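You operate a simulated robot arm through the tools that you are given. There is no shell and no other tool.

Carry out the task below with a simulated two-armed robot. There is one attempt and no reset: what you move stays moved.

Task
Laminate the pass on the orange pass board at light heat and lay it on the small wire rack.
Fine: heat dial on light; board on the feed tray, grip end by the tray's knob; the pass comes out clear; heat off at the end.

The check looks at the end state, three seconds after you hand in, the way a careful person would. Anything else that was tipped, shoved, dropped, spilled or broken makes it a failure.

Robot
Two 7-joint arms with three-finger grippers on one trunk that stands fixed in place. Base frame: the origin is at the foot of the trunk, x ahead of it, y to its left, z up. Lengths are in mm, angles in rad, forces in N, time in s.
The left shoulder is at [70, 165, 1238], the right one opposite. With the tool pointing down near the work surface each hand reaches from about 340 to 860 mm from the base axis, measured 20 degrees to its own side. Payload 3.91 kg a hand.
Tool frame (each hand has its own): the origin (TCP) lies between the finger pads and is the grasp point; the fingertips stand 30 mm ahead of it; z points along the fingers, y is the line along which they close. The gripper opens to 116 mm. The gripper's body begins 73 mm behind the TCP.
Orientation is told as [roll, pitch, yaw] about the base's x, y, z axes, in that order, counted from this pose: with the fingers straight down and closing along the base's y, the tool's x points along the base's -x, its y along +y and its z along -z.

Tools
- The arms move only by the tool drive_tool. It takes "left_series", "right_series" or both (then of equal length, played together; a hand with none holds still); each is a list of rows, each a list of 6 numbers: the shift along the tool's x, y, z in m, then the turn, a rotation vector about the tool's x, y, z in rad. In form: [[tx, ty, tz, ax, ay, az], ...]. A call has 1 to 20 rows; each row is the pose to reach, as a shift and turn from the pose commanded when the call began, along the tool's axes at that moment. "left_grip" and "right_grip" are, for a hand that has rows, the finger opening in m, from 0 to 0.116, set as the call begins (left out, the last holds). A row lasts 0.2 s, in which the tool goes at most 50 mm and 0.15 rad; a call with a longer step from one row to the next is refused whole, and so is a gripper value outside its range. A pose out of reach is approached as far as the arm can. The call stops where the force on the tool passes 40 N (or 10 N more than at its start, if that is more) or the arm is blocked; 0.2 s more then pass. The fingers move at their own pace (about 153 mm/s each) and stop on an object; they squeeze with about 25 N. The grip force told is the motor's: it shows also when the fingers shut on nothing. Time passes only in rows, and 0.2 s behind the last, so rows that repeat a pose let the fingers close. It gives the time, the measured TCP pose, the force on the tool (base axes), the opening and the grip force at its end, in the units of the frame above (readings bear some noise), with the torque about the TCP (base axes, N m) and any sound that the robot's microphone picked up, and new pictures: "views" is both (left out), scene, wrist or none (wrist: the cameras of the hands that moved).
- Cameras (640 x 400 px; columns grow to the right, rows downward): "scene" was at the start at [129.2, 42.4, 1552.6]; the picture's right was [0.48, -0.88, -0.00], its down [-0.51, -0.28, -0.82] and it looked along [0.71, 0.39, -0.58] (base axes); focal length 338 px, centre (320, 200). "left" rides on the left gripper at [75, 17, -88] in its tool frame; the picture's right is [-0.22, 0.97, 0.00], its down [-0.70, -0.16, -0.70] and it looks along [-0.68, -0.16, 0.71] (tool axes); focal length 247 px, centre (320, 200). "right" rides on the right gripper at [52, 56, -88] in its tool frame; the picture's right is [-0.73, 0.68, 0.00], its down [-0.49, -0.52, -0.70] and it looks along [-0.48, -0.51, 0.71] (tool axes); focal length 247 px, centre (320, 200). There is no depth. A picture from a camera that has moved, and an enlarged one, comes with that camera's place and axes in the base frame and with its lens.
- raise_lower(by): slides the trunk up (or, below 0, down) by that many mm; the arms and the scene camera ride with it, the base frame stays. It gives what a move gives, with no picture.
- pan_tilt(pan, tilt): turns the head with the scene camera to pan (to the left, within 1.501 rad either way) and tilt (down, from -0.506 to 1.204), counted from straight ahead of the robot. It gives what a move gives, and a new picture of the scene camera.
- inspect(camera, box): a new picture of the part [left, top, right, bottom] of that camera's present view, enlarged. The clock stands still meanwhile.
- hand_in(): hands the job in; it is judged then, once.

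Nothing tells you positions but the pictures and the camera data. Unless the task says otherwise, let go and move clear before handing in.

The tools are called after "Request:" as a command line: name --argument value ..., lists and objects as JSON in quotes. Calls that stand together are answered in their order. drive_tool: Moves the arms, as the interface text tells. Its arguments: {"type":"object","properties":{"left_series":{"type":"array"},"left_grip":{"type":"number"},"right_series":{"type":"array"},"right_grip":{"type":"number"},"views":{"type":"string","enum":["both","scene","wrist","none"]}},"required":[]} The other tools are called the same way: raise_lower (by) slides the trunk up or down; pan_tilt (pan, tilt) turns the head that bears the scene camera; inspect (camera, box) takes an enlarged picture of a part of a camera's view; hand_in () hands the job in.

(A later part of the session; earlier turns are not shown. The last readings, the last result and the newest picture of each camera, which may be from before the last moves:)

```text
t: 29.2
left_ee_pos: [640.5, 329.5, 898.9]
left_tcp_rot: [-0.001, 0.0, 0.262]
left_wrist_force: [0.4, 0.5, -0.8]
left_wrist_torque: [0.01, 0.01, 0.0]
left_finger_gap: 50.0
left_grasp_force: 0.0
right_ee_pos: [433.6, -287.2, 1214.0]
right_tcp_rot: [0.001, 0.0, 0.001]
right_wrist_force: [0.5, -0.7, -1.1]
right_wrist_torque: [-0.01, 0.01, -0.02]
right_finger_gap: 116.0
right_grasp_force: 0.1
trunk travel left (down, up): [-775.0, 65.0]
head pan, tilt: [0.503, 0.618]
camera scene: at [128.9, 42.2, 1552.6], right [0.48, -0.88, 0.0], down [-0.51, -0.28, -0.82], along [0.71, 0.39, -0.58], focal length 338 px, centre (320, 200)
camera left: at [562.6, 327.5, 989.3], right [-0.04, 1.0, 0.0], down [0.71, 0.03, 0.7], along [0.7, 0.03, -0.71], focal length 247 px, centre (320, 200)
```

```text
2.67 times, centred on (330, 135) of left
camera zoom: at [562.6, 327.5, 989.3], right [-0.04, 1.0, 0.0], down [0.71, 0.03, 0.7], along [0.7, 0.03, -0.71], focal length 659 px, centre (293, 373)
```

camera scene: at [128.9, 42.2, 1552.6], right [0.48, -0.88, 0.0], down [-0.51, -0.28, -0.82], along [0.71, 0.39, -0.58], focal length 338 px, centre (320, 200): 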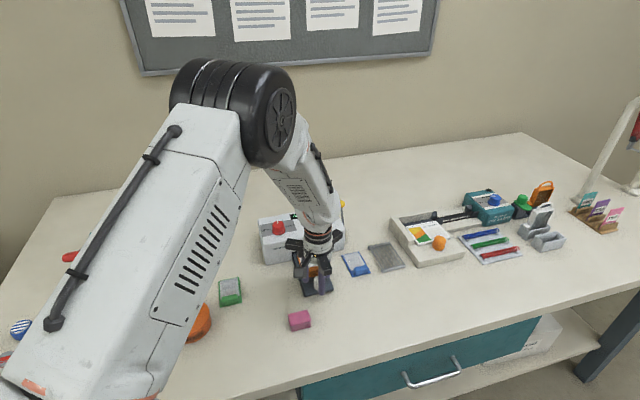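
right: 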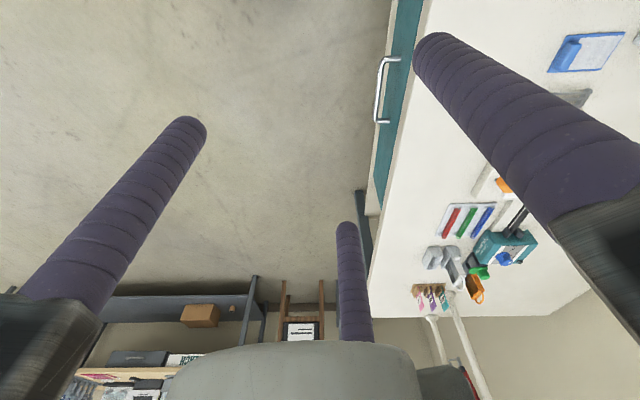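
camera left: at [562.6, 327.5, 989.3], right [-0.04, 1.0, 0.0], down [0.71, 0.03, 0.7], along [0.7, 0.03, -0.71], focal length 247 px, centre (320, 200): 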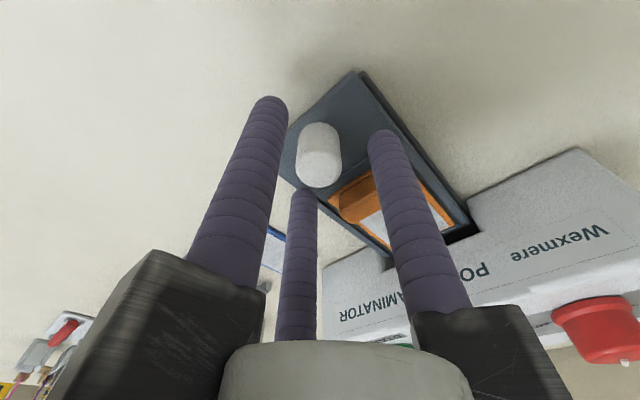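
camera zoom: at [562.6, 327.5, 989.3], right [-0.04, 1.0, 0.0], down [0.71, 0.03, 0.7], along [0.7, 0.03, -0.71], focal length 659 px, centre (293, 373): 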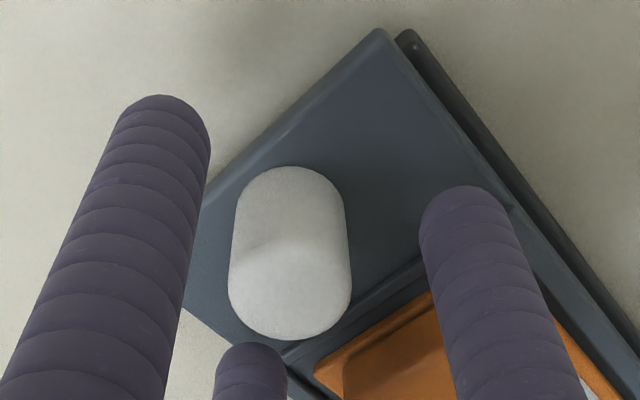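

The fingers are open around the knob. I'll wait a few seconds for the heater and check the display.

Request:
drive_tool --left_series '[[0, 0, 0, 0, 0, 0], [0, 0, 0, 0, 0, 0], [0, 0, 0, 0, 0, 0], [0, 0, 0, 0, 0, 0], [0, 0, 0, 0, 0, 0], [0, 0, 0, 0, 0, 0], [0, 0, 0, 0, 0, 0], [0, 0, 0, 0, 0, 0], [0, 0, 0, 0, 0, 0], [0, 0, 0, 0, 0, 0], [0, 0, 0, 0, 0, 0], [0, 0, 0, 0, 0, 0], [0, 0, 0, 0, 0, 0], [0, 0, 0, 0, 0, 0], [0, 0, 0, 0, 0, 0]]' --views "none"

Request:
inspect --camera "scene" --box '[250, 195, 350, 260]'

```text
t: 32.4
left_ee_pos: [641.1, 329.7, 899.9]
left_tcp_rot: [0.001, 0.0, 0.26]
left_wrist_force: [-0.3, 0.3, -0.3]
left_wrist_torque: [-0.02, 0.0, 0.03]
left_finger_gap: 50.1
left_grasp_force: 0.0
right_ee_pos: [434.3, -286.1, 1212.5]
right_tcp_rot: [0.001, 0.0, -0.001]
right_wrist_force: [-0.3, -0.3, -0.2]
right_wrist_torque: [0.02, 0.0, -0.02]
right_finger_gap: 115.9
right_grasp_force: 0.0
trunk travel left (down, up): [-775.0, 65.0]
head pan, tilt: [0.503, 0.618]
```

```text
6.15 times, centred on (300, 228) of scene
camera zoom: at [129.2, 42.3, 1552.6], right [0.48, -0.88, 0.0], down [-0.51, -0.28, -0.82], along [0.71, 0.39, -0.58], focal length 2079 px, centre (443, 31)
```

zoom: 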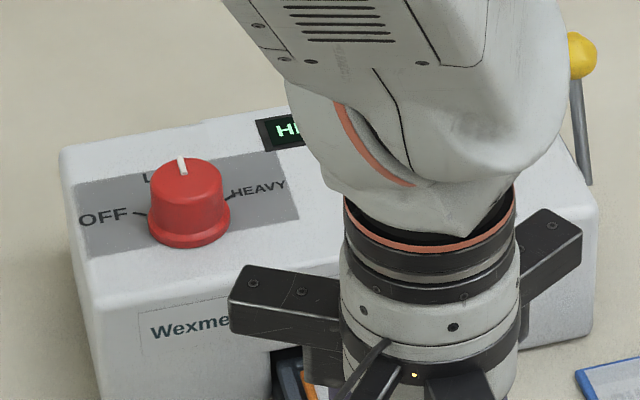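

Still heating, so I'll keep waiting.

Request:
drive_tool --left_series '[[0, 0, 0, 0, 0, 0], [0, 0, 0, 0, 0, 0], [0, 0, 0, 0, 0, 0], [0, 0, 0, 0, 0, 0], [0, 0, 0, 0, 0, 0], [0, 0, 0, 0, 0, 0], [0, 0, 0, 0, 0, 0], [0, 0, 0, 0, 0, 0], [0, 0, 0, 0, 0, 0], [0, 0, 0, 0, 0, 0], [0, 0, 0, 0, 0, 0], [0, 0, 0, 0, 0, 0], [0, 0, 0, 0, 0, 0], [0, 0, 0, 0, 0, 0], [0, 0, 0, 0, 0, 0], [0, 0, 0, 0, 0, 0], [0, 0, 0, 0, 0, 0], [0, 0, 0, 0, 0, 0], [0, 0, 0, 0, 0, 0], [0, 0, 0, 0, 0, 0]]' --views "none"

Request:
inspect --camera "scene" --box '[250, 195, 350, 260]'

```text
t: 36.6
left_ee_pos: [640.5, 329.2, 900.0]
left_tcp_rot: [0.0, 0.0, 0.261]
left_wrist_force: [0.0, -0.3, -0.2]
left_wrist_torque: [-0.04, -0.01, 0.01]
left_finger_gap: 49.9
left_grasp_force: 0.0
right_ee_pos: [433.9, -286.6, 1213.5]
right_tcp_rot: [0.0, 0.0, 0.001]
right_wrist_force: [-0.1, -0.1, 0.2]
right_wrist_torque: [0.01, 0.01, -0.05]
right_finger_gap: 115.9
right_grasp_force: 0.0
trunk travel left (down, up): [-775.0, 65.0]
head pan, tilt: [0.503, 0.618]
```

```text
6.15 times, centred on (300, 228) of scene
camera zoom: at [129.2, 42.3, 1552.6], right [0.48, -0.88, 0.0], down [-0.51, -0.28, -0.82], along [0.71, 0.39, -0.58], focal length 2079 px, centre (443, 31)
```

zoom: 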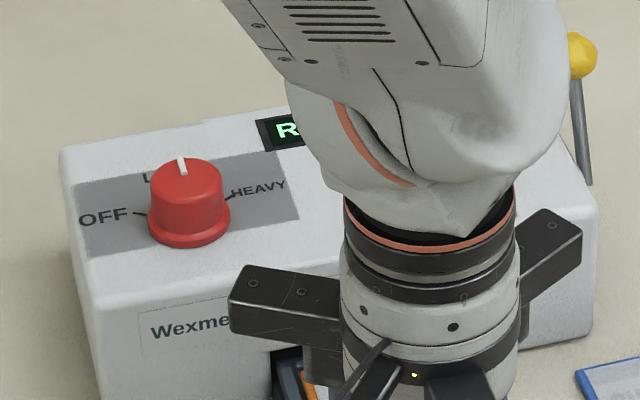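

The display now starts with "R", so it's READY. I'll grip the tray knob and test pushing it gently toward the machine.

Request:
drive_tool --left_series '[[0.002, 0, 0, 0, 0, 0], [0.002, 0, 0, 0, 0, 0], [0.002, 0, 0, 0, 0, 0]]' --left_grip 0.015 --views "wrist"

```text
t: 37.4
left_ee_pos: [640.9, 329.8, 899.5]
left_tcp_rot: [-0.001, -0.004, 0.262]
left_wrist_force: [13.6, 2.3, 2.7]
left_wrist_torque: [0.02, -0.62, 0.05]
left_finger_gap: 23.6
left_grasp_force: 45.0
right_ee_pos: [434.7, -286.4, 1212.5]
right_tcp_rot: [0.0, 0.001, 0.001]
right_wrist_force: [-0.6, 0.5, 0.7]
right_wrist_torque: [-0.01, 0.0, -0.02]
right_finger_gap: 115.9
right_grasp_force: 0.1
trunk travel left (down, up): [-775.0, 65.0]
head pan, tilt: [0.503, 0.618]
camera left: at [562.6, 326.8, 989.1], right [-0.04, 1.0, 0.0], down [0.71, 0.03, 0.7], along [0.7, 0.03, -0.71], focal length 247 px, centre (320, 200)
```

left: 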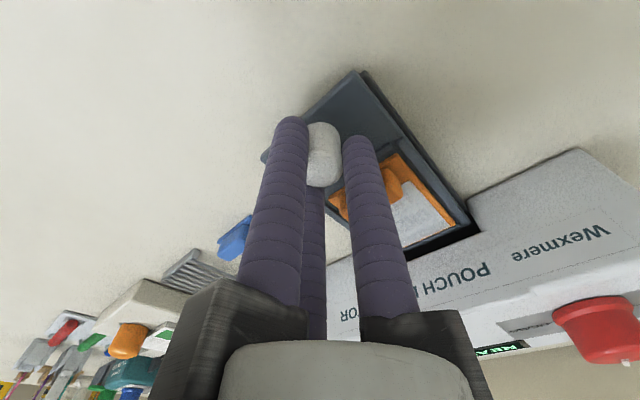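

Gripped at 23.6 mm. A side force shows the knob is slightly further along +x, so I'll relax to that and then push a few mm along the 45° slide direction.

Request:
drive_tool --left_series '[[-0.0027, 0, 0, 0, 0, 0], [-0.0027, 0, 0, 0, 0, 0]]' --views "none"

Request:
drive_tool --left_series '[[-0.0017, 0.001, 0, 0, 0, 0], [-0.0035, 0.002, 0, 0, 0, 0], [-0.0035, 0.002, 0, 0, 0, 0]]' --views "none"

```text
t: 38.0
left_ee_pos: [640.6, 328.7, 899.3]
left_tcp_rot: [0.0, 0.0, 0.263]
left_wrist_force: [4.8, -0.1, 6.5]
left_wrist_torque: [-0.04, -0.09, 0.08]
left_finger_gap: 23.3
left_grasp_force: 45.0
right_ee_pos: [434.0, -287.3, 1213.6]
right_tcp_rot: [0.001, 0.0, 0.001]
right_wrist_force: [-0.5, -0.1, 0.3]
right_wrist_torque: [-0.07, 0.03, -0.01]
right_finger_gap: 116.0
right_grasp_force: 0.1
trunk travel left (down, up): [-775.0, 65.0]
head pan, tilt: [0.503, 0.618]
```

```text
t: 38.8
left_ee_pos: [644.0, 333.0, 900.1]
left_tcp_rot: [-0.001, 0.001, 0.261]
left_wrist_force: [3.9, -4.3, 2.8]
left_wrist_torque: [-0.44, 0.38, -0.11]
left_finger_gap: 23.5
left_grasp_force: 45.0
right_ee_pos: [432.8, -287.7, 1213.5]
right_tcp_rot: [0.002, 0.0, 0.0]
right_wrist_force: [0.3, 1.4, -0.5]
right_wrist_torque: [-0.01, 0.02, -0.01]
right_finger_gap: 116.0
right_grasp_force: 0.0
trunk travel left (down, up): [-775.0, 65.0]
head pan, tilt: [0.503, 0.618]
```

Request:
inspect --camera "left" --box '[240, 60, 560, 260]'

Request:
inspect --camera "scene" --box '[250, 195, 350, 300]'

```text
2.00 times, centred on (400, 160) of left
camera zoom: at [565.8, 329.7, 989.3], right [-0.04, 1.0, 0.0], down [0.71, 0.03, 0.7], along [0.7, 0.03, -0.71], focal length 494 px, centre (160, 280)
```

zoom: 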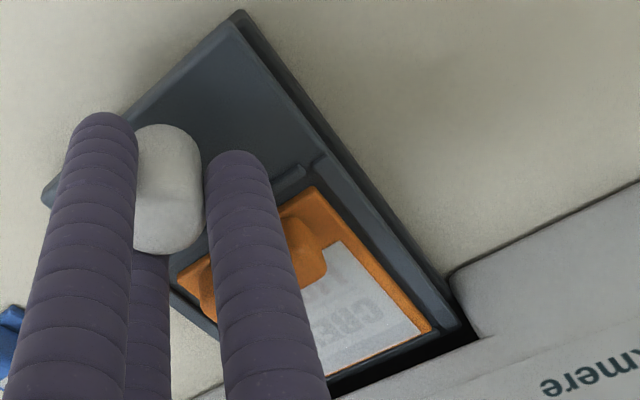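

```text
3.81 times, centred on (300, 248) of scene
camera zoom: at [129.4, 41.3, 1552.5], right [0.48, -0.88, 0.0], down [-0.51, -0.28, -0.82], along [0.71, 0.39, -0.58], focal length 1287 px, centre (396, 19)
```

zoom: 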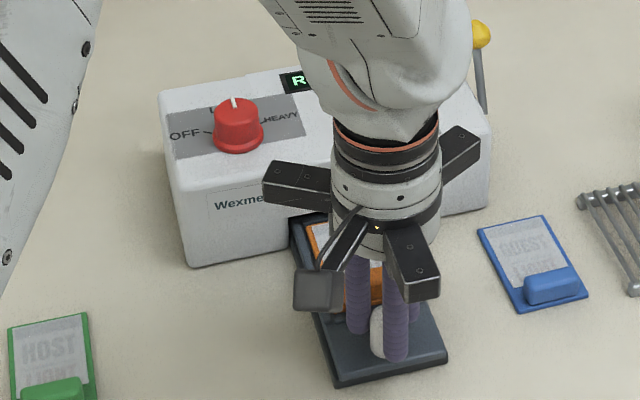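

The tray slides while the machine stays put. I'll keep pushing gently along the slide, checking force as I go.

Request:
drive_tool --left_series '[[-0.0035, 0.001, 0, 0, 0, 0], [-0.0065, 0.003, 0, 0, 0, 0], [-0.01, 0.005, 0, 0, 0, 0], [-0.0135, 0.0066, 0, 0, 0, 0], [-0.0135, 0.0066, 0, 0, 0, 0]]' --views "wrist"

Request:
inspect --camera "scene" --box '[250, 195, 350, 300]'

```text
t: 40.0
left_ee_pos: [654.2, 343.7, 900.6]
left_tcp_rot: [0.0, 0.0, 0.261]
left_wrist_force: [2.9, -2.7, -2.8]
left_wrist_torque: [0.09, -0.17, 0.09]
left_finger_gap: 23.1
left_grasp_force: 45.0
right_ee_pos: [434.5, -287.1, 1213.3]
right_tcp_rot: [0.0, 0.002, 0.001]
right_wrist_force: [0.7, 0.2, -0.5]
right_wrist_torque: [-0.01, -0.02, 0.0]
right_finger_gap: 116.1
right_grasp_force: 0.0
trunk travel left (down, up): [-775.0, 65.0]
head pan, tilt: [0.503, 0.618]
camera left: at [577.1, 340.9, 989.3], right [-0.04, 1.0, 0.0], down [0.71, 0.03, 0.7], along [0.7, 0.03, -0.71], focal length 247 px, centre (320, 200)
```

left: 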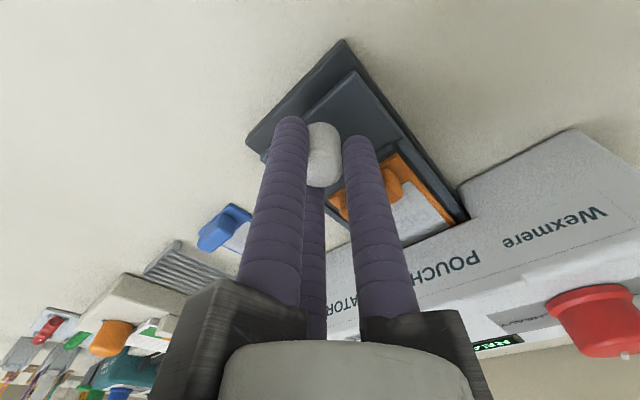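

```text
3.81 times, centred on (300, 248) of scene
camera zoom: at [130.0, 42.1, 1552.4], right [0.48, -0.88, 0.0], down [-0.51, -0.28, -0.82], along [0.71, 0.39, -0.58], focal length 1287 px, centre (396, 19)
```

zoom: 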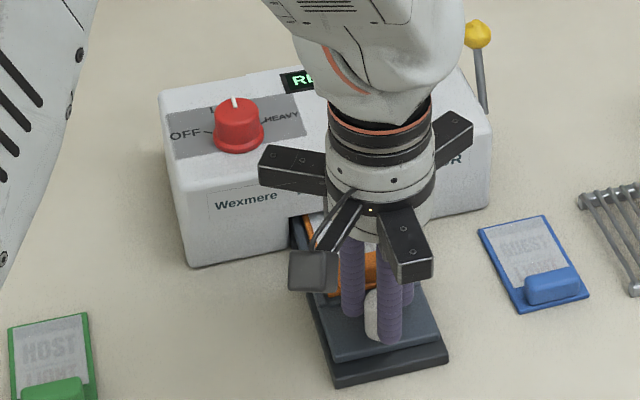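

The tray glides over a fixed bed with little force. Pushing another 40 mm.

Request:
drive_tool --left_series '[[-0.0035, 0.0017, 0, 0, 0, 0], [-0.007, 0.0036, 0, 0, 0, 0], [-0.0105, 0.0056, 0, 0, 0, 0], [-0.014, 0.0076, 0, 0, 0, 0], [-0.0175, 0.0096, 0, 0, 0, 0], [-0.021, 0.0115, 0, 0, 0, 0], [-0.0245, 0.0135, 0, 0, 0, 0], [-0.028, 0.0155, 0, 0, 0, 0], [-0.0315, 0.0175, 0, 0, 0, 0], [-0.035, 0.0194, 0, 0, 0, 0], [-0.035, 0.0194, 0, 0, 0, 0]]' --views "wrist"

Request:
inspect --camera "scene" --box '[250, 195, 350, 300]'

```text
t: 42.4
left_ee_pos: [682.8, 371.9, 898.6]
left_tcp_rot: [0.001, 0.0, 0.263]
left_wrist_force: [-4.1, 2.4, 0.5]
left_wrist_torque: [0.21, 0.29, -0.08]
left_finger_gap: 23.1
left_grasp_force: 45.4
right_ee_pos: [433.8, -286.2, 1213.4]
right_tcp_rot: [0.001, 0.001, 0.001]
right_wrist_force: [1.0, -0.6, 0.4]
right_wrist_torque: [0.01, -0.04, -0.01]
right_finger_gap: 115.9
right_grasp_force: 0.1
trunk travel left (down, up): [-775.0, 65.0]
head pan, tilt: [0.503, 0.618]
camera left: at [604.9, 368.9, 989.2], right [-0.04, 1.0, 0.0], down [0.71, 0.03, 0.7], along [0.7, 0.03, -0.71], focal length 247 px, centre (320, 200)
```

left: 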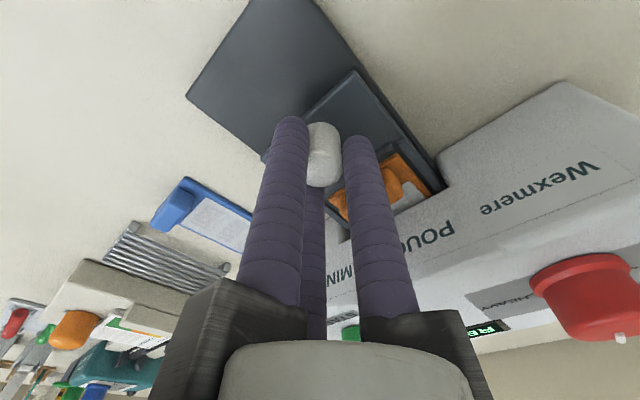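

```text
3.81 times, centred on (300, 248) of scene
camera zoom: at [128.5, 42.8, 1552.6], right [0.48, -0.88, 0.0], down [-0.51, -0.28, -0.82], along [0.71, 0.39, -0.58], focal length 1287 px, centre (396, 19)
```

zoom: 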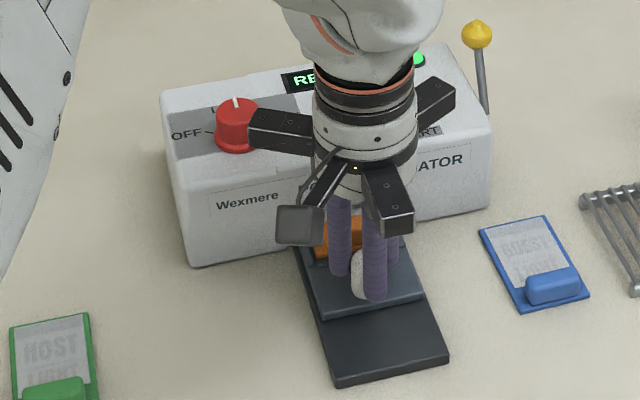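

Smooth so far and still READY. Pushing another 30 mm with a small sideways correction.

Request:
drive_tool --left_series '[[-0.0032, 0.0025, 0, 0, 0, 0], [-0.0066, 0.0045, 0, 0, 0, 0], [-0.01, 0.0065, 0, 0, 0, 0], [-0.0135, 0.0085, 0, 0, 0, 0], [-0.017, 0.0105, 0, 0, 0, 0], [-0.0205, 0.0125, 0, 0, 0, 0], [-0.0235, 0.014, 0, 0, 0, 0], [-0.0257, 0.0155, 0, 0, 0, 0], [-0.0257, 0.0155, 0, 0, 0, 0]]' --views "wrist"

Request:
inspect --camera "scene" --box '[250, 195, 350, 300]'

```text
t: 43.5
left_ee_pos: [688.9, 377.1, 900.6]
left_tcp_rot: [0.0, 0.013, 0.257]
left_wrist_force: [-13.1, -7.6, 13.4]
left_wrist_torque: [-0.24, 0.84, 0.17]
left_finger_gap: 23.4
left_grasp_force: 45.3
right_ee_pos: [432.2, -288.0, 1215.0]
right_tcp_rot: [0.002, -0.002, -0.001]
right_wrist_force: [0.0, 0.2, 0.3]
right_wrist_torque: [0.01, -0.04, 0.01]
right_finger_gap: 116.2
right_grasp_force: 0.1
trunk travel left (down, up): [-775.0, 65.0]
head pan, tilt: [0.503, 0.618]
stopped in row 5 (left hand): the force on the tool passed its limit at 43 N (the readings are from after the stop); the commanded pose is now the measured one
camera left: at [612.5, 376.0, 990.3], right [-0.03, 1.0, -0.01], down [0.72, 0.03, 0.69], along [0.69, 0.02, -0.72], focal length 247 px, centre (320, 200)
```

left: 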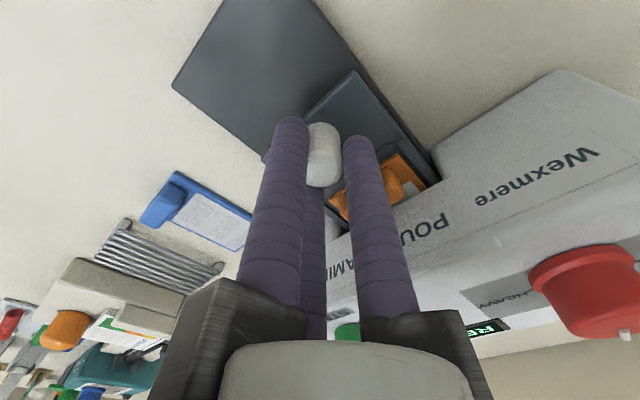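

```text
3.81 times, centred on (300, 248) of scene
camera zoom: at [125.7, 40.4, 1553.4], right [0.48, -0.88, 0.0], down [-0.51, -0.28, -0.82], along [0.72, 0.39, -0.58], focal length 1287 px, centre (396, 19)
```

zoom: 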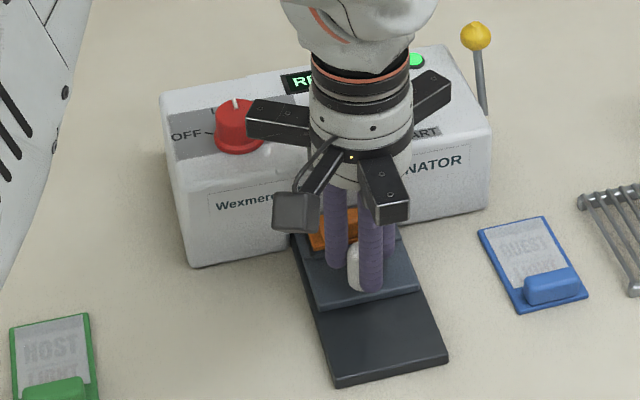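

The tray stopped after about 68 mm of travel, with the pass part inside and the grip still outside, which looks like the end stop. I'll release the knob and rise clear to check the machine.

Request:
drive_tool --left_series '[[0, 0, 0, 0, 0, 0], [0, 0, 0, 0, 0, 0], [0, 0, -0.02, 0, 0, 0], [0, 0, -0.05, 0, 0, 0], [0, 0, -0.09, 0, 0, 0], [0, 0, -0.09, 0, 0, 0]]' --left_grip 0.05

Request:
inspect --camera "scene" --box '[250, 195, 350, 300]'

Request:
inspect --camera "left" --box '[240, 0, 640, 260]'

```text
t: 44.9
left_ee_pos: [693.8, 379.6, 984.9]
left_tcp_rot: [-0.002, 0.014, 0.262]
left_wrist_force: [0.1, 0.7, -0.4]
left_wrist_torque: [-0.01, 0.01, -0.01]
left_finger_gap: 50.1
left_grasp_force: 0.0
right_ee_pos: [435.0, -285.9, 1213.3]
right_tcp_rot: [-0.001, 0.002, 0.001]
right_wrist_force: [0.7, -0.3, 0.6]
right_wrist_torque: [0.0, 0.02, 0.0]
right_finger_gap: 116.0
right_grasp_force: 0.1
trunk travel left (down, up): [-775.0, 65.0]
head pan, tilt: [0.503, 0.618]
camera scene: at [130.1, 42.7, 1552.4], right [0.48, -0.88, 0.0], down [-0.51, -0.28, -0.81], along [0.71, 0.39, -0.58], focal length 338 px, centre (320, 200)
camera left: at [617.5, 377.7, 1076.3], right [-0.03, 1.0, -0.01], down [0.72, 0.03, 0.69], along [0.69, 0.02, -0.72], focal length 247 px, centre (320, 200)
```

scene: 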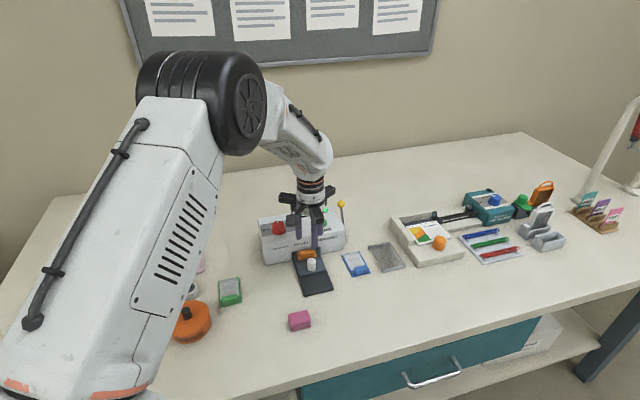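
left: 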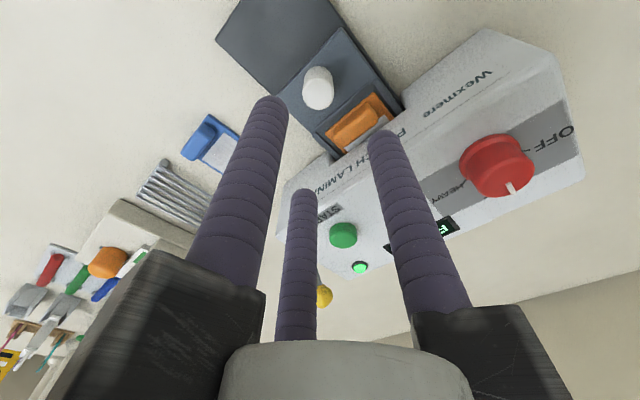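

```text
3.81 times, centred on (300, 248) of scene
camera zoom: at [130.1, 42.7, 1552.4], right [0.48, -0.88, 0.0], down [-0.51, -0.28, -0.81], along [0.71, 0.39, -0.58], focal length 1287 px, centre (396, 19)
```

zoom: 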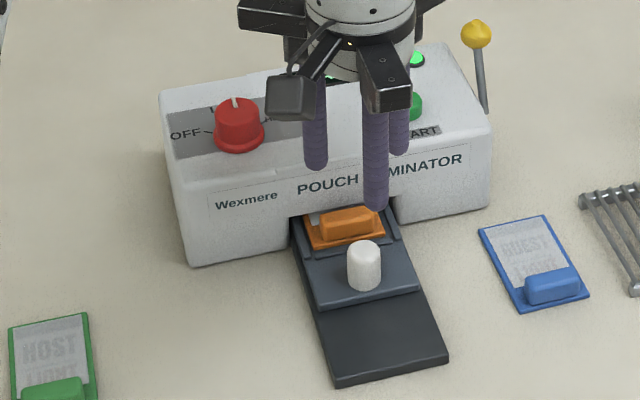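

```text
1.54 times, centred on (440, 130) of left
camera zoom: at [617.5, 377.7, 1076.3], right [-0.03, 1.0, -0.01], down [0.72, 0.03, 0.69], along [0.69, 0.02, -0.72], focal length 380 px, centre (135, 308)
```

zoom: 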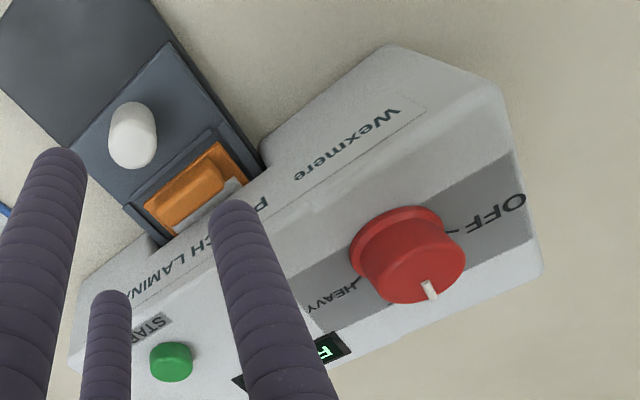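

The lamp is green, the tray is in, and the machine hasn't shifted. I'll look closely at the slot to see whether the tray is fully home.

Request:
inspect --camera "scene" --box '[290, 235, 345, 280]'

Request:
inspect --camera "left" --box '[260, 50, 420, 160]'

```text
8.89 times, centred on (318, 258) of scene
camera zoom: at [130.1, 42.7, 1552.4], right [0.48, -0.88, 0.0], down [-0.51, -0.28, -0.81], along [0.71, 0.39, -0.58], focal length 3003 px, centre (342, -311)
```

zoom: 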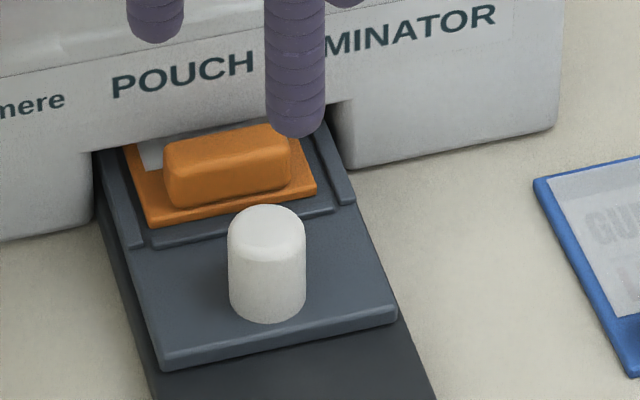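

```text
3.64 times, centred on (340, 105) of left
camera zoom: at [617.5, 377.7, 1076.3], right [-0.03, 1.0, -0.01], down [0.72, 0.03, 0.69], along [0.69, 0.02, -0.72], focal length 898 px, centre (247, 546)
```

zoom: 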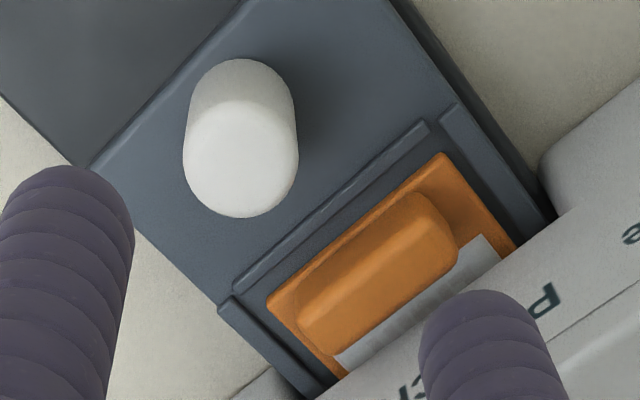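

The tray is home. Next is START, at about (803, 404, 932). That's near my reach limit, so I'll press it with the outer finger (tool −150°), bringing the hand to TCP about (766, 394) at yaw 0.785.

Request:
drive_tool --left_series '[[-0.0146, -0.001, -0.003, 0.0007, -0.0027, -0.105], [-0.0293, -0.002, -0.005, 0.0014, -0.0054, -0.209], [-0.0439, -0.0031, -0.005, 0.0022, -0.0081, -0.314], [-0.0586, -0.0041, -0.005, 0.0029, -0.0108, -0.418], [-0.0732, -0.0051, -0.005, 0.0036, -0.0135, -0.523], [-0.0732, -0.0051, -0.005, 0.0036, -0.0135, -0.523]]' --left_grip 0.06

Request:
inspect --camera "left" --box '[200, 120, 400, 260]'

Request:
inspect --camera "scene" --box '[260, 180, 360, 260]'

```text
t: 46.3
left_ee_pos: [763.8, 393.9, 992.2]
left_tcp_rot: [-0.002, 0.001, 0.784]
left_wrist_force: [0.1, 0.0, 0.2]
left_wrist_torque: [-0.02, 0.01, 0.01]
left_finger_gap: 59.9
left_grasp_force: 0.0
right_ee_pos: [433.3, -286.9, 1214.6]
right_tcp_rot: [0.0, 0.0, -0.001]
right_wrist_force: [-1.1, 0.4, -0.5]
right_wrist_torque: [0.0, 0.01, -0.03]
right_finger_gap: 115.9
right_grasp_force: 0.0
trunk travel left (down, up): [-775.0, 65.0]
head pan, tilt: [0.503, 0.618]
camera scene: at [128.5, 42.2, 1552.6], right [0.48, -0.88, 0.0], down [-0.51, -0.28, -0.82], along [0.71, 0.39, -0.58], focal length 338 px, centre (320, 200)
camera left: at [697.9, 353.7, 1081.7], right [-0.53, 0.85, 0.0], down [0.61, 0.38, 0.7], along [0.59, 0.37, -0.71], focal length 247 px, centre (320, 200)
```

scene: 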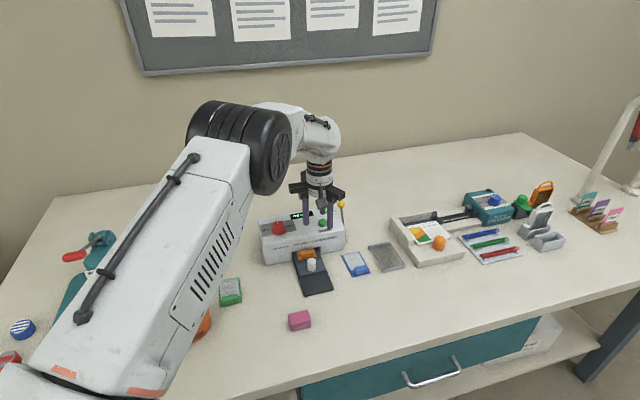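
left: 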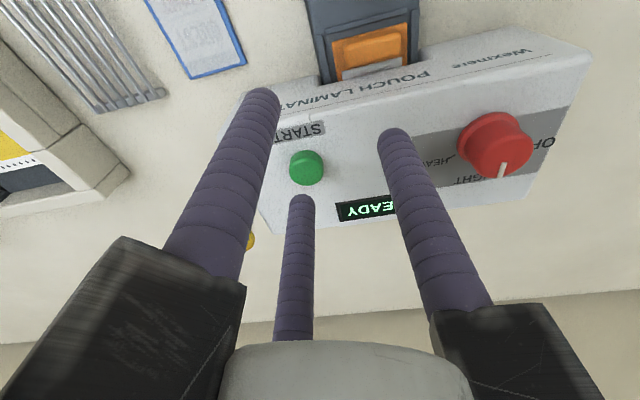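

```text
2.86 times, centred on (300, 190) of left
camera zoom: at [697.9, 353.7, 1081.7], right [-0.53, 0.85, 0.0], down [0.61, 0.38, 0.7], along [0.59, 0.37, -0.71], focal length 706 px, centre (377, 229)
```

zoom: 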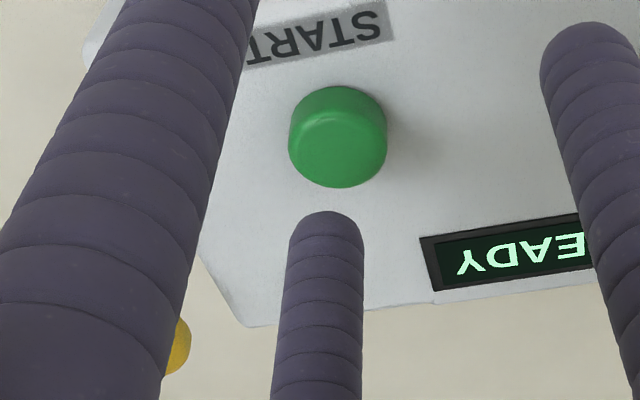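

```text
5.00 times, centred on (310, 220) of scene
camera zoom: at [128.5, 42.2, 1552.6], right [0.48, -0.88, 0.0], down [-0.51, -0.28, -0.82], along [0.71, 0.39, -0.58], focal length 1689 px, centre (370, 100)
```

zoom: 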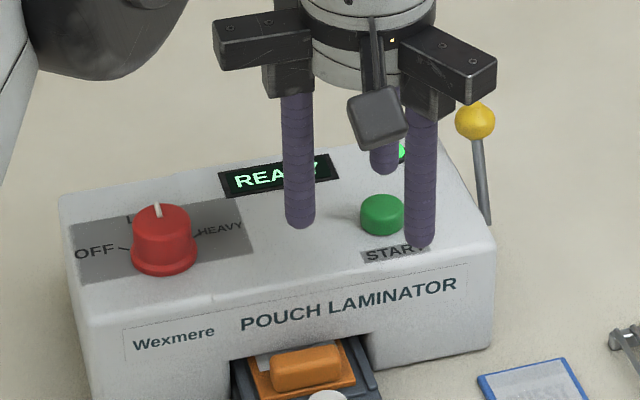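

The display reads READY, and the outer finger is within about 2 mm of being directly above START. I'll lower to just above the button, then creep down.

Request:
drive_tool --left_series '[[-0.002, 0.001, 0.01, 0, 0, 0], [-0.002, 0.001, 0.02, 0, 0, 0], [-0.002, 0.001, 0.025, 0, 0, 0], [-0.002, 0.001, 0.025, 0, 0, 0]]' --views "wrist"

Request:
inspect --camera "scene" --box '[280, 190, 360, 250]'

```text
t: 47.3
left_ee_pos: [763.9, 396.9, 966.3]
left_tcp_rot: [-0.002, 0.0, 0.781]
left_wrist_force: [0.1, 0.3, 0.8]
left_wrist_torque: [0.01, -0.04, 0.0]
left_finger_gap: 60.0
left_grasp_force: 0.1
right_ee_pos: [432.7, -287.6, 1213.8]
right_tcp_rot: [0.001, 0.001, 0.0]
right_wrist_force: [-0.6, -0.7, 0.8]
right_wrist_torque: [0.03, 0.02, 0.0]
right_finger_gap: 116.1
right_grasp_force: 0.1
trunk travel left (down, up): [-775.0, 65.0]
head pan, tilt: [0.503, 0.618]
camera left: at [698.3, 356.4, 1055.7], right [-0.53, 0.85, 0.0], down [0.61, 0.38, 0.7], along [0.6, 0.37, -0.71], focal length 247 px, centre (320, 200)
```

left: 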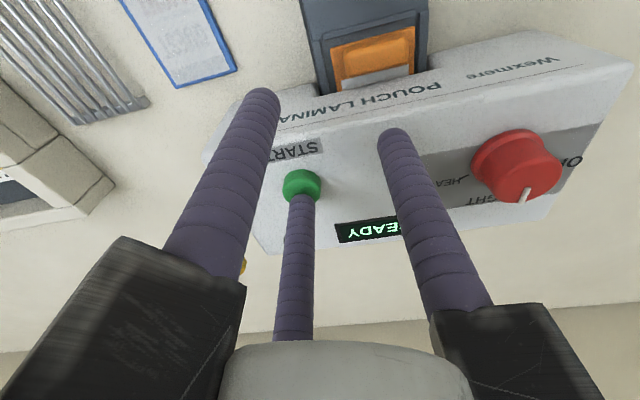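

```text
6.67 times, centred on (320, 220) of scene
camera zoom: at [129.0, 42.3, 1552.6], right [0.48, -0.88, 0.0], down [-0.51, -0.28, -0.82], along [0.71, 0.39, -0.58], focal length 2252 px, centre (320, 67)
```

zoom: 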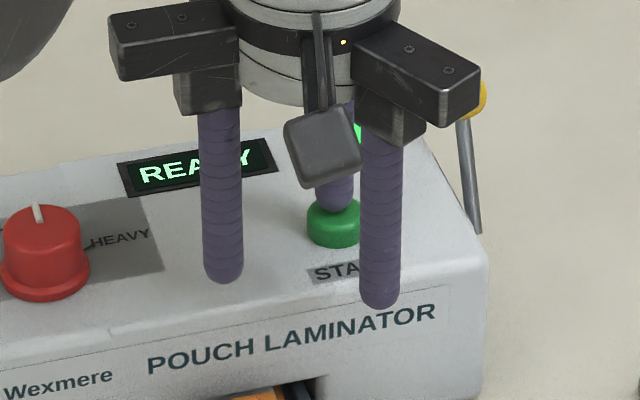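

The finger is right over START. Pressing down gently in small steps.

Request:
drive_tool --left_series '[[0, 0, 0.002, 0, 0, 0], [0, 0, 0.004, 0, 0, 0], [0, 0, 0.005, 0, 0, 0], [0, 0, 0.005, 0, 0, 0]]' --views "none"

Request:
inspect --camera "scene" --box '[280, 190, 360, 250]'

```text
t: 48.3
left_ee_pos: [764.8, 397.0, 960.3]
left_tcp_rot: [-0.002, -0.001, 0.783]
left_wrist_force: [0.6, 2.3, 5.5]
left_wrist_torque: [0.11, -0.18, 0.06]
left_finger_gap: 60.2
left_grasp_force: 0.2
right_ee_pos: [433.6, -288.4, 1215.0]
right_tcp_rot: [0.0, 0.001, 0.0]
right_wrist_force: [0.1, -0.2, -0.1]
right_wrist_torque: [0.02, -0.02, 0.0]
right_finger_gap: 115.8
right_grasp_force: 0.0
trunk travel left (down, up): [-775.0, 65.0]
head pan, tilt: [0.503, 0.618]
heard: click
```

```text
6.67 times, centred on (320, 220) of scene
camera zoom: at [128.4, 42.2, 1552.7], right [0.48, -0.88, 0.0], down [-0.51, -0.28, -0.82], along [0.71, 0.39, -0.58], focal length 2252 px, centre (320, 67)
```

zoom: 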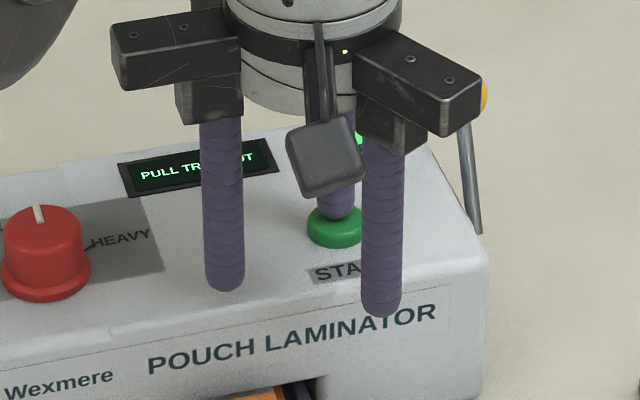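

There was a click and the display reads "PULL TRAY OUT". So it wants the tray out when START is pressed. I'll lift off and read the display fully.

Request:
drive_tool --left_series '[[0, 0, -0.015, 0, 0, 0], [0, 0, -0.04, 0, 0, 0], [0, 0, -0.06, 0, 0, 0], [0, 0, -0.06, 0, 0, 0]]' --views "wrist"

Request:
inspect --camera "scene" --box '[260, 190, 360, 260]'

Request:
inspect --camera "left" --box '[240, 120, 440, 240]'

```text
t: 49.3
left_ee_pos: [765.1, 396.2, 1020.8]
left_tcp_rot: [0.0, 0.002, 0.781]
left_wrist_force: [-0.4, -1.0, 0.5]
left_wrist_torque: [0.0, -0.03, 0.02]
left_finger_gap: 59.8
left_grasp_force: 0.1
right_ee_pos: [435.2, -286.7, 1213.6]
right_tcp_rot: [0.0, 0.001, -0.001]
right_wrist_force: [0.1, -0.1, -0.5]
right_wrist_torque: [-0.01, 0.02, -0.01]
right_finger_gap: 115.7
right_grasp_force: 0.1
trunk travel left (down, up): [-775.0, 65.0]
head pan, tilt: [0.503, 0.618]
camera left: at [698.6, 355.8, 1110.0], right [-0.53, 0.85, 0.0], down [0.61, 0.38, 0.7], along [0.59, 0.37, -0.71], focal length 247 px, centre (320, 200)
```

left: 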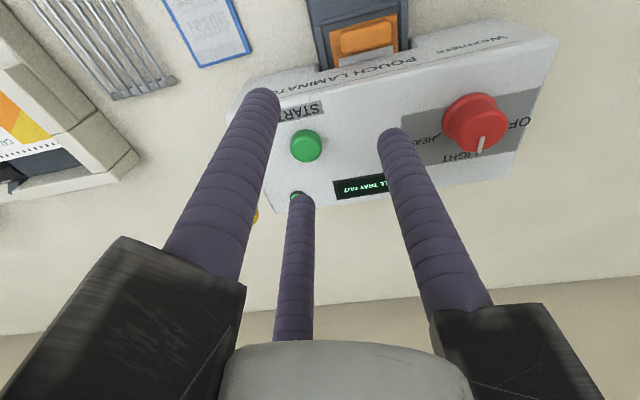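

```text
5.71 times, centred on (310, 225) of scene
camera zoom: at [129.6, 42.5, 1552.5], right [0.48, -0.88, 0.0], down [-0.51, -0.28, -0.82], along [0.71, 0.39, -0.58], focal length 1930 px, centre (377, 57)
```

zoom: 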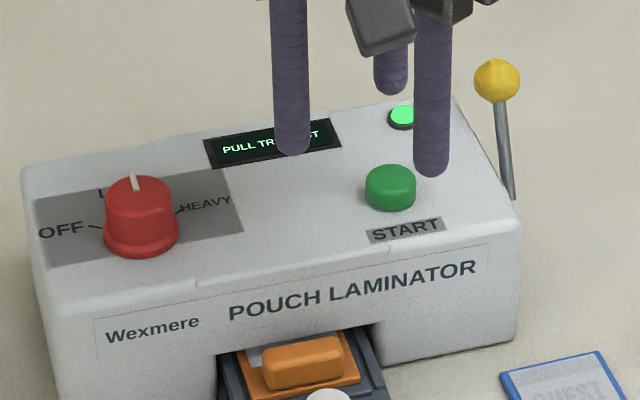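

```text
3.20 times, centred on (340, 180) of left
camera zoom: at [698.6, 355.8, 1110.0], right [-0.53, 0.85, 0.0], down [0.61, 0.38, 0.7], along [0.59, 0.37, -0.71], focal length 790 px, centre (256, 264)
```

zoom: 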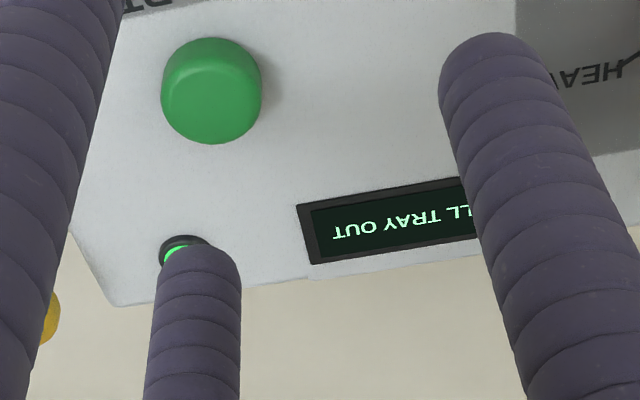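

It says "PULL TRAY OUT", so START must be pressed with the tray out. I'll go back above the knob, grip it and draw the tray out again.

Request:
drive_tool --left_series '[[0.0134, 0.008, 0, 0, 0, 0.104], [0.0268, 0.0159, 0, 0, 0, 0.208], [0.0401, 0.0239, 0.005, 0, 0, 0.313], [0.0535, 0.0318, 0.013, 0, 0, 0.417], [0.0669, 0.0398, 0.021, 0, 0, 0.521], [0.0669, 0.0398, 0.021, 0, 0, 0.521]]' --left_grip 0.05 --views "wrist"

Request:
inspect --camera "left" --box '[240, 20, 440, 150]'

```text
t: 50.7
left_ee_pos: [690.2, 378.3, 999.0]
left_tcp_rot: [0.0, -0.001, 0.26]
left_wrist_force: [-0.8, 0.4, -0.5]
left_wrist_torque: [-0.02, 0.0, -0.03]
left_finger_gap: 49.9
left_grasp_force: 0.0
right_ee_pos: [434.8, -286.5, 1213.7]
right_tcp_rot: [0.0, 0.002, -0.001]
right_wrist_force: [1.0, 0.2, 0.8]
right_wrist_torque: [0.02, -0.01, -0.02]
right_finger_gap: 116.1
right_grasp_force: 0.0
trunk travel left (down, up): [-775.0, 65.0]
head pan, tilt: [0.503, 0.618]
camera left: at [612.2, 375.5, 1089.6], right [-0.03, 1.0, 0.0], down [0.71, 0.03, 0.7], along [0.7, 0.02, -0.71], focal length 247 px, centre (320, 200)
```

left: 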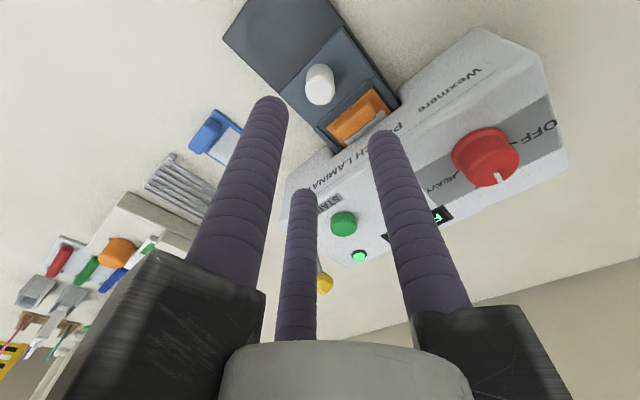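

```text
3.08 times, centred on (340, 85) of left
camera zoom: at [612.2, 375.5, 1089.6], right [-0.03, 1.0, 0.0], down [0.71, 0.03, 0.7], along [0.7, 0.02, -0.71], focal length 760 px, centre (258, 554)
```

zoom: 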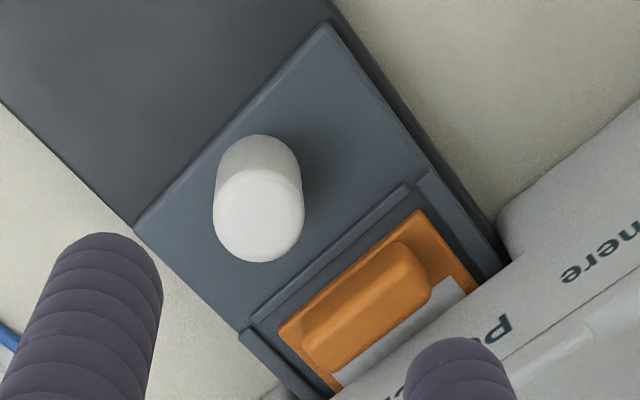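

The knob is essentially centred under the hand. Descending and gripping it.

Request:
drive_tool --left_series '[[0.0006, 0.0006, 0.03, 0, 0, 0], [0.0006, 0.0006, 0.06, 0, 0, 0], [0.0006, 0.0006, 0.085, 0, 0, 0], [0.0006, 0.0006, 0.099, 0, 0, 0], [0.0006, 0.0006, 0.099, 0, 0, 0]]' --views "wrist"

Request:
drive_tool --left_series '[[0, 0, 0, 0, 0, 0], [0, 0, 0, 0, 0, 0], [0, 0, 0, 0, 0, 0]]' --left_grip 0.015 --views "none"

```text
t: 51.9
left_ee_pos: [687.3, 377.1, 900.1]
left_tcp_rot: [-0.002, -0.002, 0.26]
left_wrist_force: [-0.8, -0.1, 0.1]
left_wrist_torque: [0.02, -0.04, -0.01]
left_finger_gap: 50.1
left_grasp_force: 0.1
right_ee_pos: [434.1, -286.5, 1213.6]
right_tcp_rot: [0.001, 0.001, -0.001]
right_wrist_force: [-0.1, 0.2, -0.2]
right_wrist_torque: [-0.03, -0.02, 0.01]
right_finger_gap: 116.0
right_grasp_force: 0.0
trunk travel left (down, up): [-775.0, 65.0]
head pan, tilt: [0.503, 0.618]
camera left: at [610.8, 375.2, 990.2], right [-0.03, 1.0, 0.0], down [0.71, 0.03, 0.7], along [0.7, 0.02, -0.71], focal length 247 px, centre (320, 200)
```

left: 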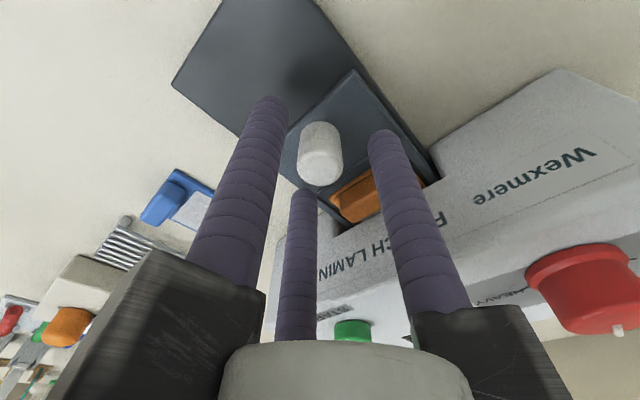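

```text
t: 52.7
left_ee_pos: [687.6, 377.5, 900.0]
left_tcp_rot: [-0.001, 0.001, 0.26]
left_wrist_force: [0.1, -0.7, 1.2]
left_wrist_torque: [0.0, -0.04, 0.03]
left_finger_gap: 23.3
left_grasp_force: 45.2
right_ee_pos: [433.9, -286.4, 1214.0]
right_tcp_rot: [-0.001, 0.0, 0.001]
right_wrist_force: [1.0, 0.6, 0.6]
right_wrist_torque: [0.02, -0.01, -0.03]
right_finger_gap: 115.7
right_grasp_force: 0.2
trunk travel left (down, up): [-775.0, 65.0]
head pan, tilt: [0.503, 0.618]
```

Perfectly centred on the knob with no side force. Drawing the tray out along the slide.

Request:
drive_tool --left_series '[[0.003, -0.0017, 0, 0, 0, 0], [0.0065, -0.0038, 0, 0, 0, 0], [0.01, -0.0058, 0, 0, 0, 0], [0.0135, -0.0078, 0, 0, 0, 0], [0.017, -0.0098, 0, 0, 0, 0], [0.0205, -0.0118, 0, 0, 0, 0], [0.024, -0.0139, 0, 0, 0, 0], [0.0275, -0.0159, 0, 0, 0, 0], [0.031, -0.0179, 0, 0, 0, 0], [0.0345, -0.0199, 0, 0, 0, 0], [0.038, -0.0219, 0, 0, 0, 0], [0.0415, -0.024, 0, 0, 0, 0], [0.045, -0.026, 0, 0, 0, 0], [0.0485, -0.028, 0, 0, 0, 0], [0.052, -0.03, 0, 0, 0, 0], [0.055, -0.0318, 0, 0, 0, 0], [0.055, -0.0318, 0, 0, 0, 0]]' --views "both"

Request:
inspect --camera "scene" --box '[250, 195, 350, 300]'

```text
t: 56.3
left_ee_pos: [644.7, 333.8, 900.2]
left_tcp_rot: [0.0, 0.001, 0.261]
left_wrist_force: [-1.8, 1.2, -8.0]
left_wrist_torque: [-0.04, 0.44, 0.06]
left_finger_gap: 23.5
left_grasp_force: 45.0
right_ee_pos: [435.0, -286.4, 1214.1]
right_tcp_rot: [0.002, 0.001, -0.001]
right_wrist_force: [0.8, 0.3, -0.4]
right_wrist_torque: [0.02, -0.01, -0.04]
right_finger_gap: 116.0
right_grasp_force: 0.1
trunk travel left (down, up): [-775.0, 65.0]
head pan, tilt: [0.503, 0.618]
camera scene: at [129.8, 43.0, 1552.5], right [0.48, -0.88, 0.0], down [-0.51, -0.28, -0.82], along [0.71, 0.39, -0.58], focal length 338 px, centre (320, 200)
camera left: at [566.8, 331.1, 990.3], right [-0.03, 1.0, 0.0], down [0.71, 0.03, 0.7], along [0.7, 0.02, -0.71], focal length 247 px, centre (320, 200)
```

scene: 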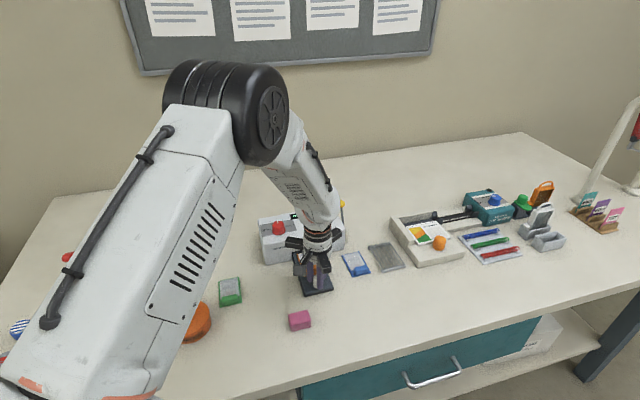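
left: 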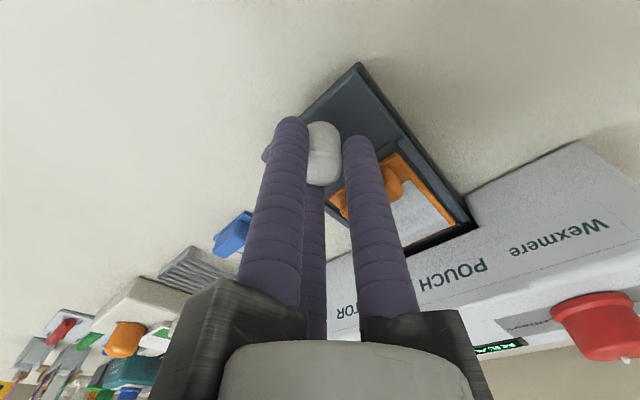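

```text
3.81 times, centred on (300, 248) of scene
camera zoom: at [129.8, 43.0, 1552.5], right [0.48, -0.88, 0.0], down [-0.51, -0.28, -0.82], along [0.71, 0.39, -0.58], focal length 1287 px, centre (396, 19)
```

zoom: 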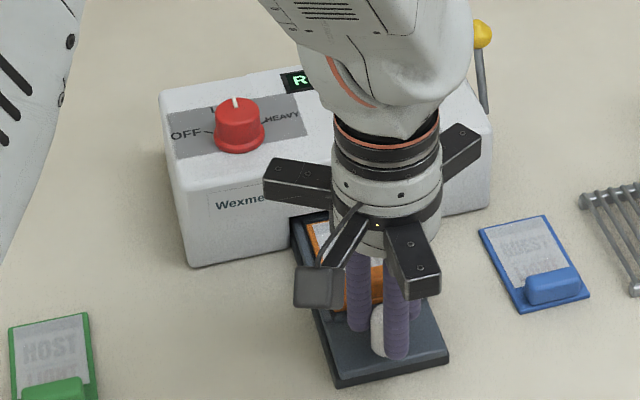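

The display is back to "R…" and about 4 mm remain. I'll creep to the outer stop.

Request:
drive_tool --left_series '[[0.0013, -0.0008, 0, 0, 0, 0], [0.0026, -0.0015, 0, 0, 0, 0], [0.0035, -0.002, 0, 0, 0, 0], [0.0035, -0.002, 0, 0, 0, 0]]' --views "none"

Request:
inspect --camera "scene" --box '[280, 245, 350, 300]'

```text
t: 57.3
left_ee_pos: [641.5, 331.3, 900.4]
left_tcp_rot: [-0.001, 0.001, 0.261]
left_wrist_force: [-3.4, 3.2, -7.2]
left_wrist_torque: [0.21, 0.17, -0.02]
left_finger_gap: 23.3
left_grasp_force: 45.2
right_ee_pos: [434.7, -285.9, 1214.5]
right_tcp_rot: [0.001, 0.002, 0.0]
right_wrist_force: [-0.5, -0.2, -1.0]
right_wrist_torque: [0.01, 0.0, 0.02]
right_finger_gap: 116.3
right_grasp_force: 0.1
trunk travel left (down, up): [-775.0, 65.0]
head pan, tilt: [0.503, 0.618]
```

```text
7.27 times, centred on (315, 272) of scene
camera zoom: at [129.8, 43.3, 1552.5], right [0.48, -0.88, 0.0], down [-0.51, -0.28, -0.82], along [0.71, 0.39, -0.58], focal length 2457 px, centre (356, -327)
```

zoom: 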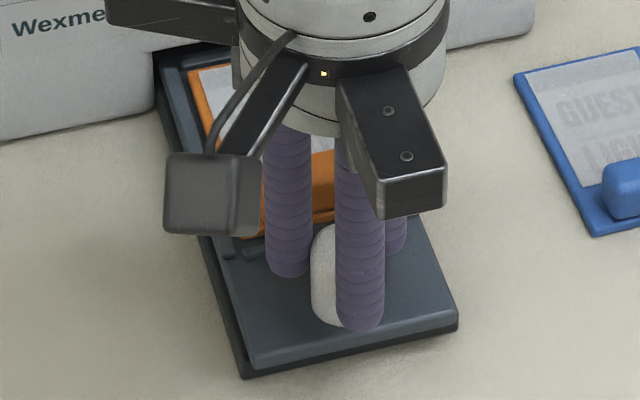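

Request:
drive_tool --left_series '[[0.0013, -0.0008, 0, 0, 0, 0], [0.0022, -0.0013, 0, 0, 0, 0], [0.0022, -0.0013, 0, 0, 0, 0]]' --views "none"

Request:
inspect --camera "scene" --box '[280, 245, 350, 300]'

```text
t: 58.1
left_ee_pos: [640.8, 329.9, 900.4]
left_tcp_rot: [-0.002, -0.001, 0.263]
left_wrist_force: [1.6, 6.3, -5.6]
left_wrist_torque: [0.04, 0.28, -0.02]
left_finger_gap: 23.2
left_grasp_force: 45.4
right_ee_pos: [435.7, -285.6, 1214.4]
right_tcp_rot: [0.0, 0.001, 0.0]
right_wrist_force: [0.1, 0.7, -0.5]
right_wrist_torque: [0.01, -0.01, -0.01]
right_finger_gap: 116.0
right_grasp_force: 0.1
trunk travel left (down, up): [-775.0, 65.0]
head pan, tilt: [0.503, 0.618]
```

```text
7.27 times, centred on (315, 272) of scene
camera zoom: at [130.5, 43.5, 1552.4], right [0.48, -0.88, 0.0], down [-0.51, -0.28, -0.81], along [0.71, 0.39, -0.58], focal length 2457 px, centre (356, -327)
```

zoom: 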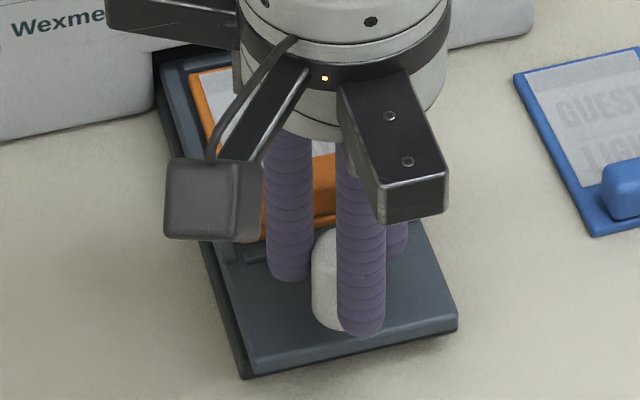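

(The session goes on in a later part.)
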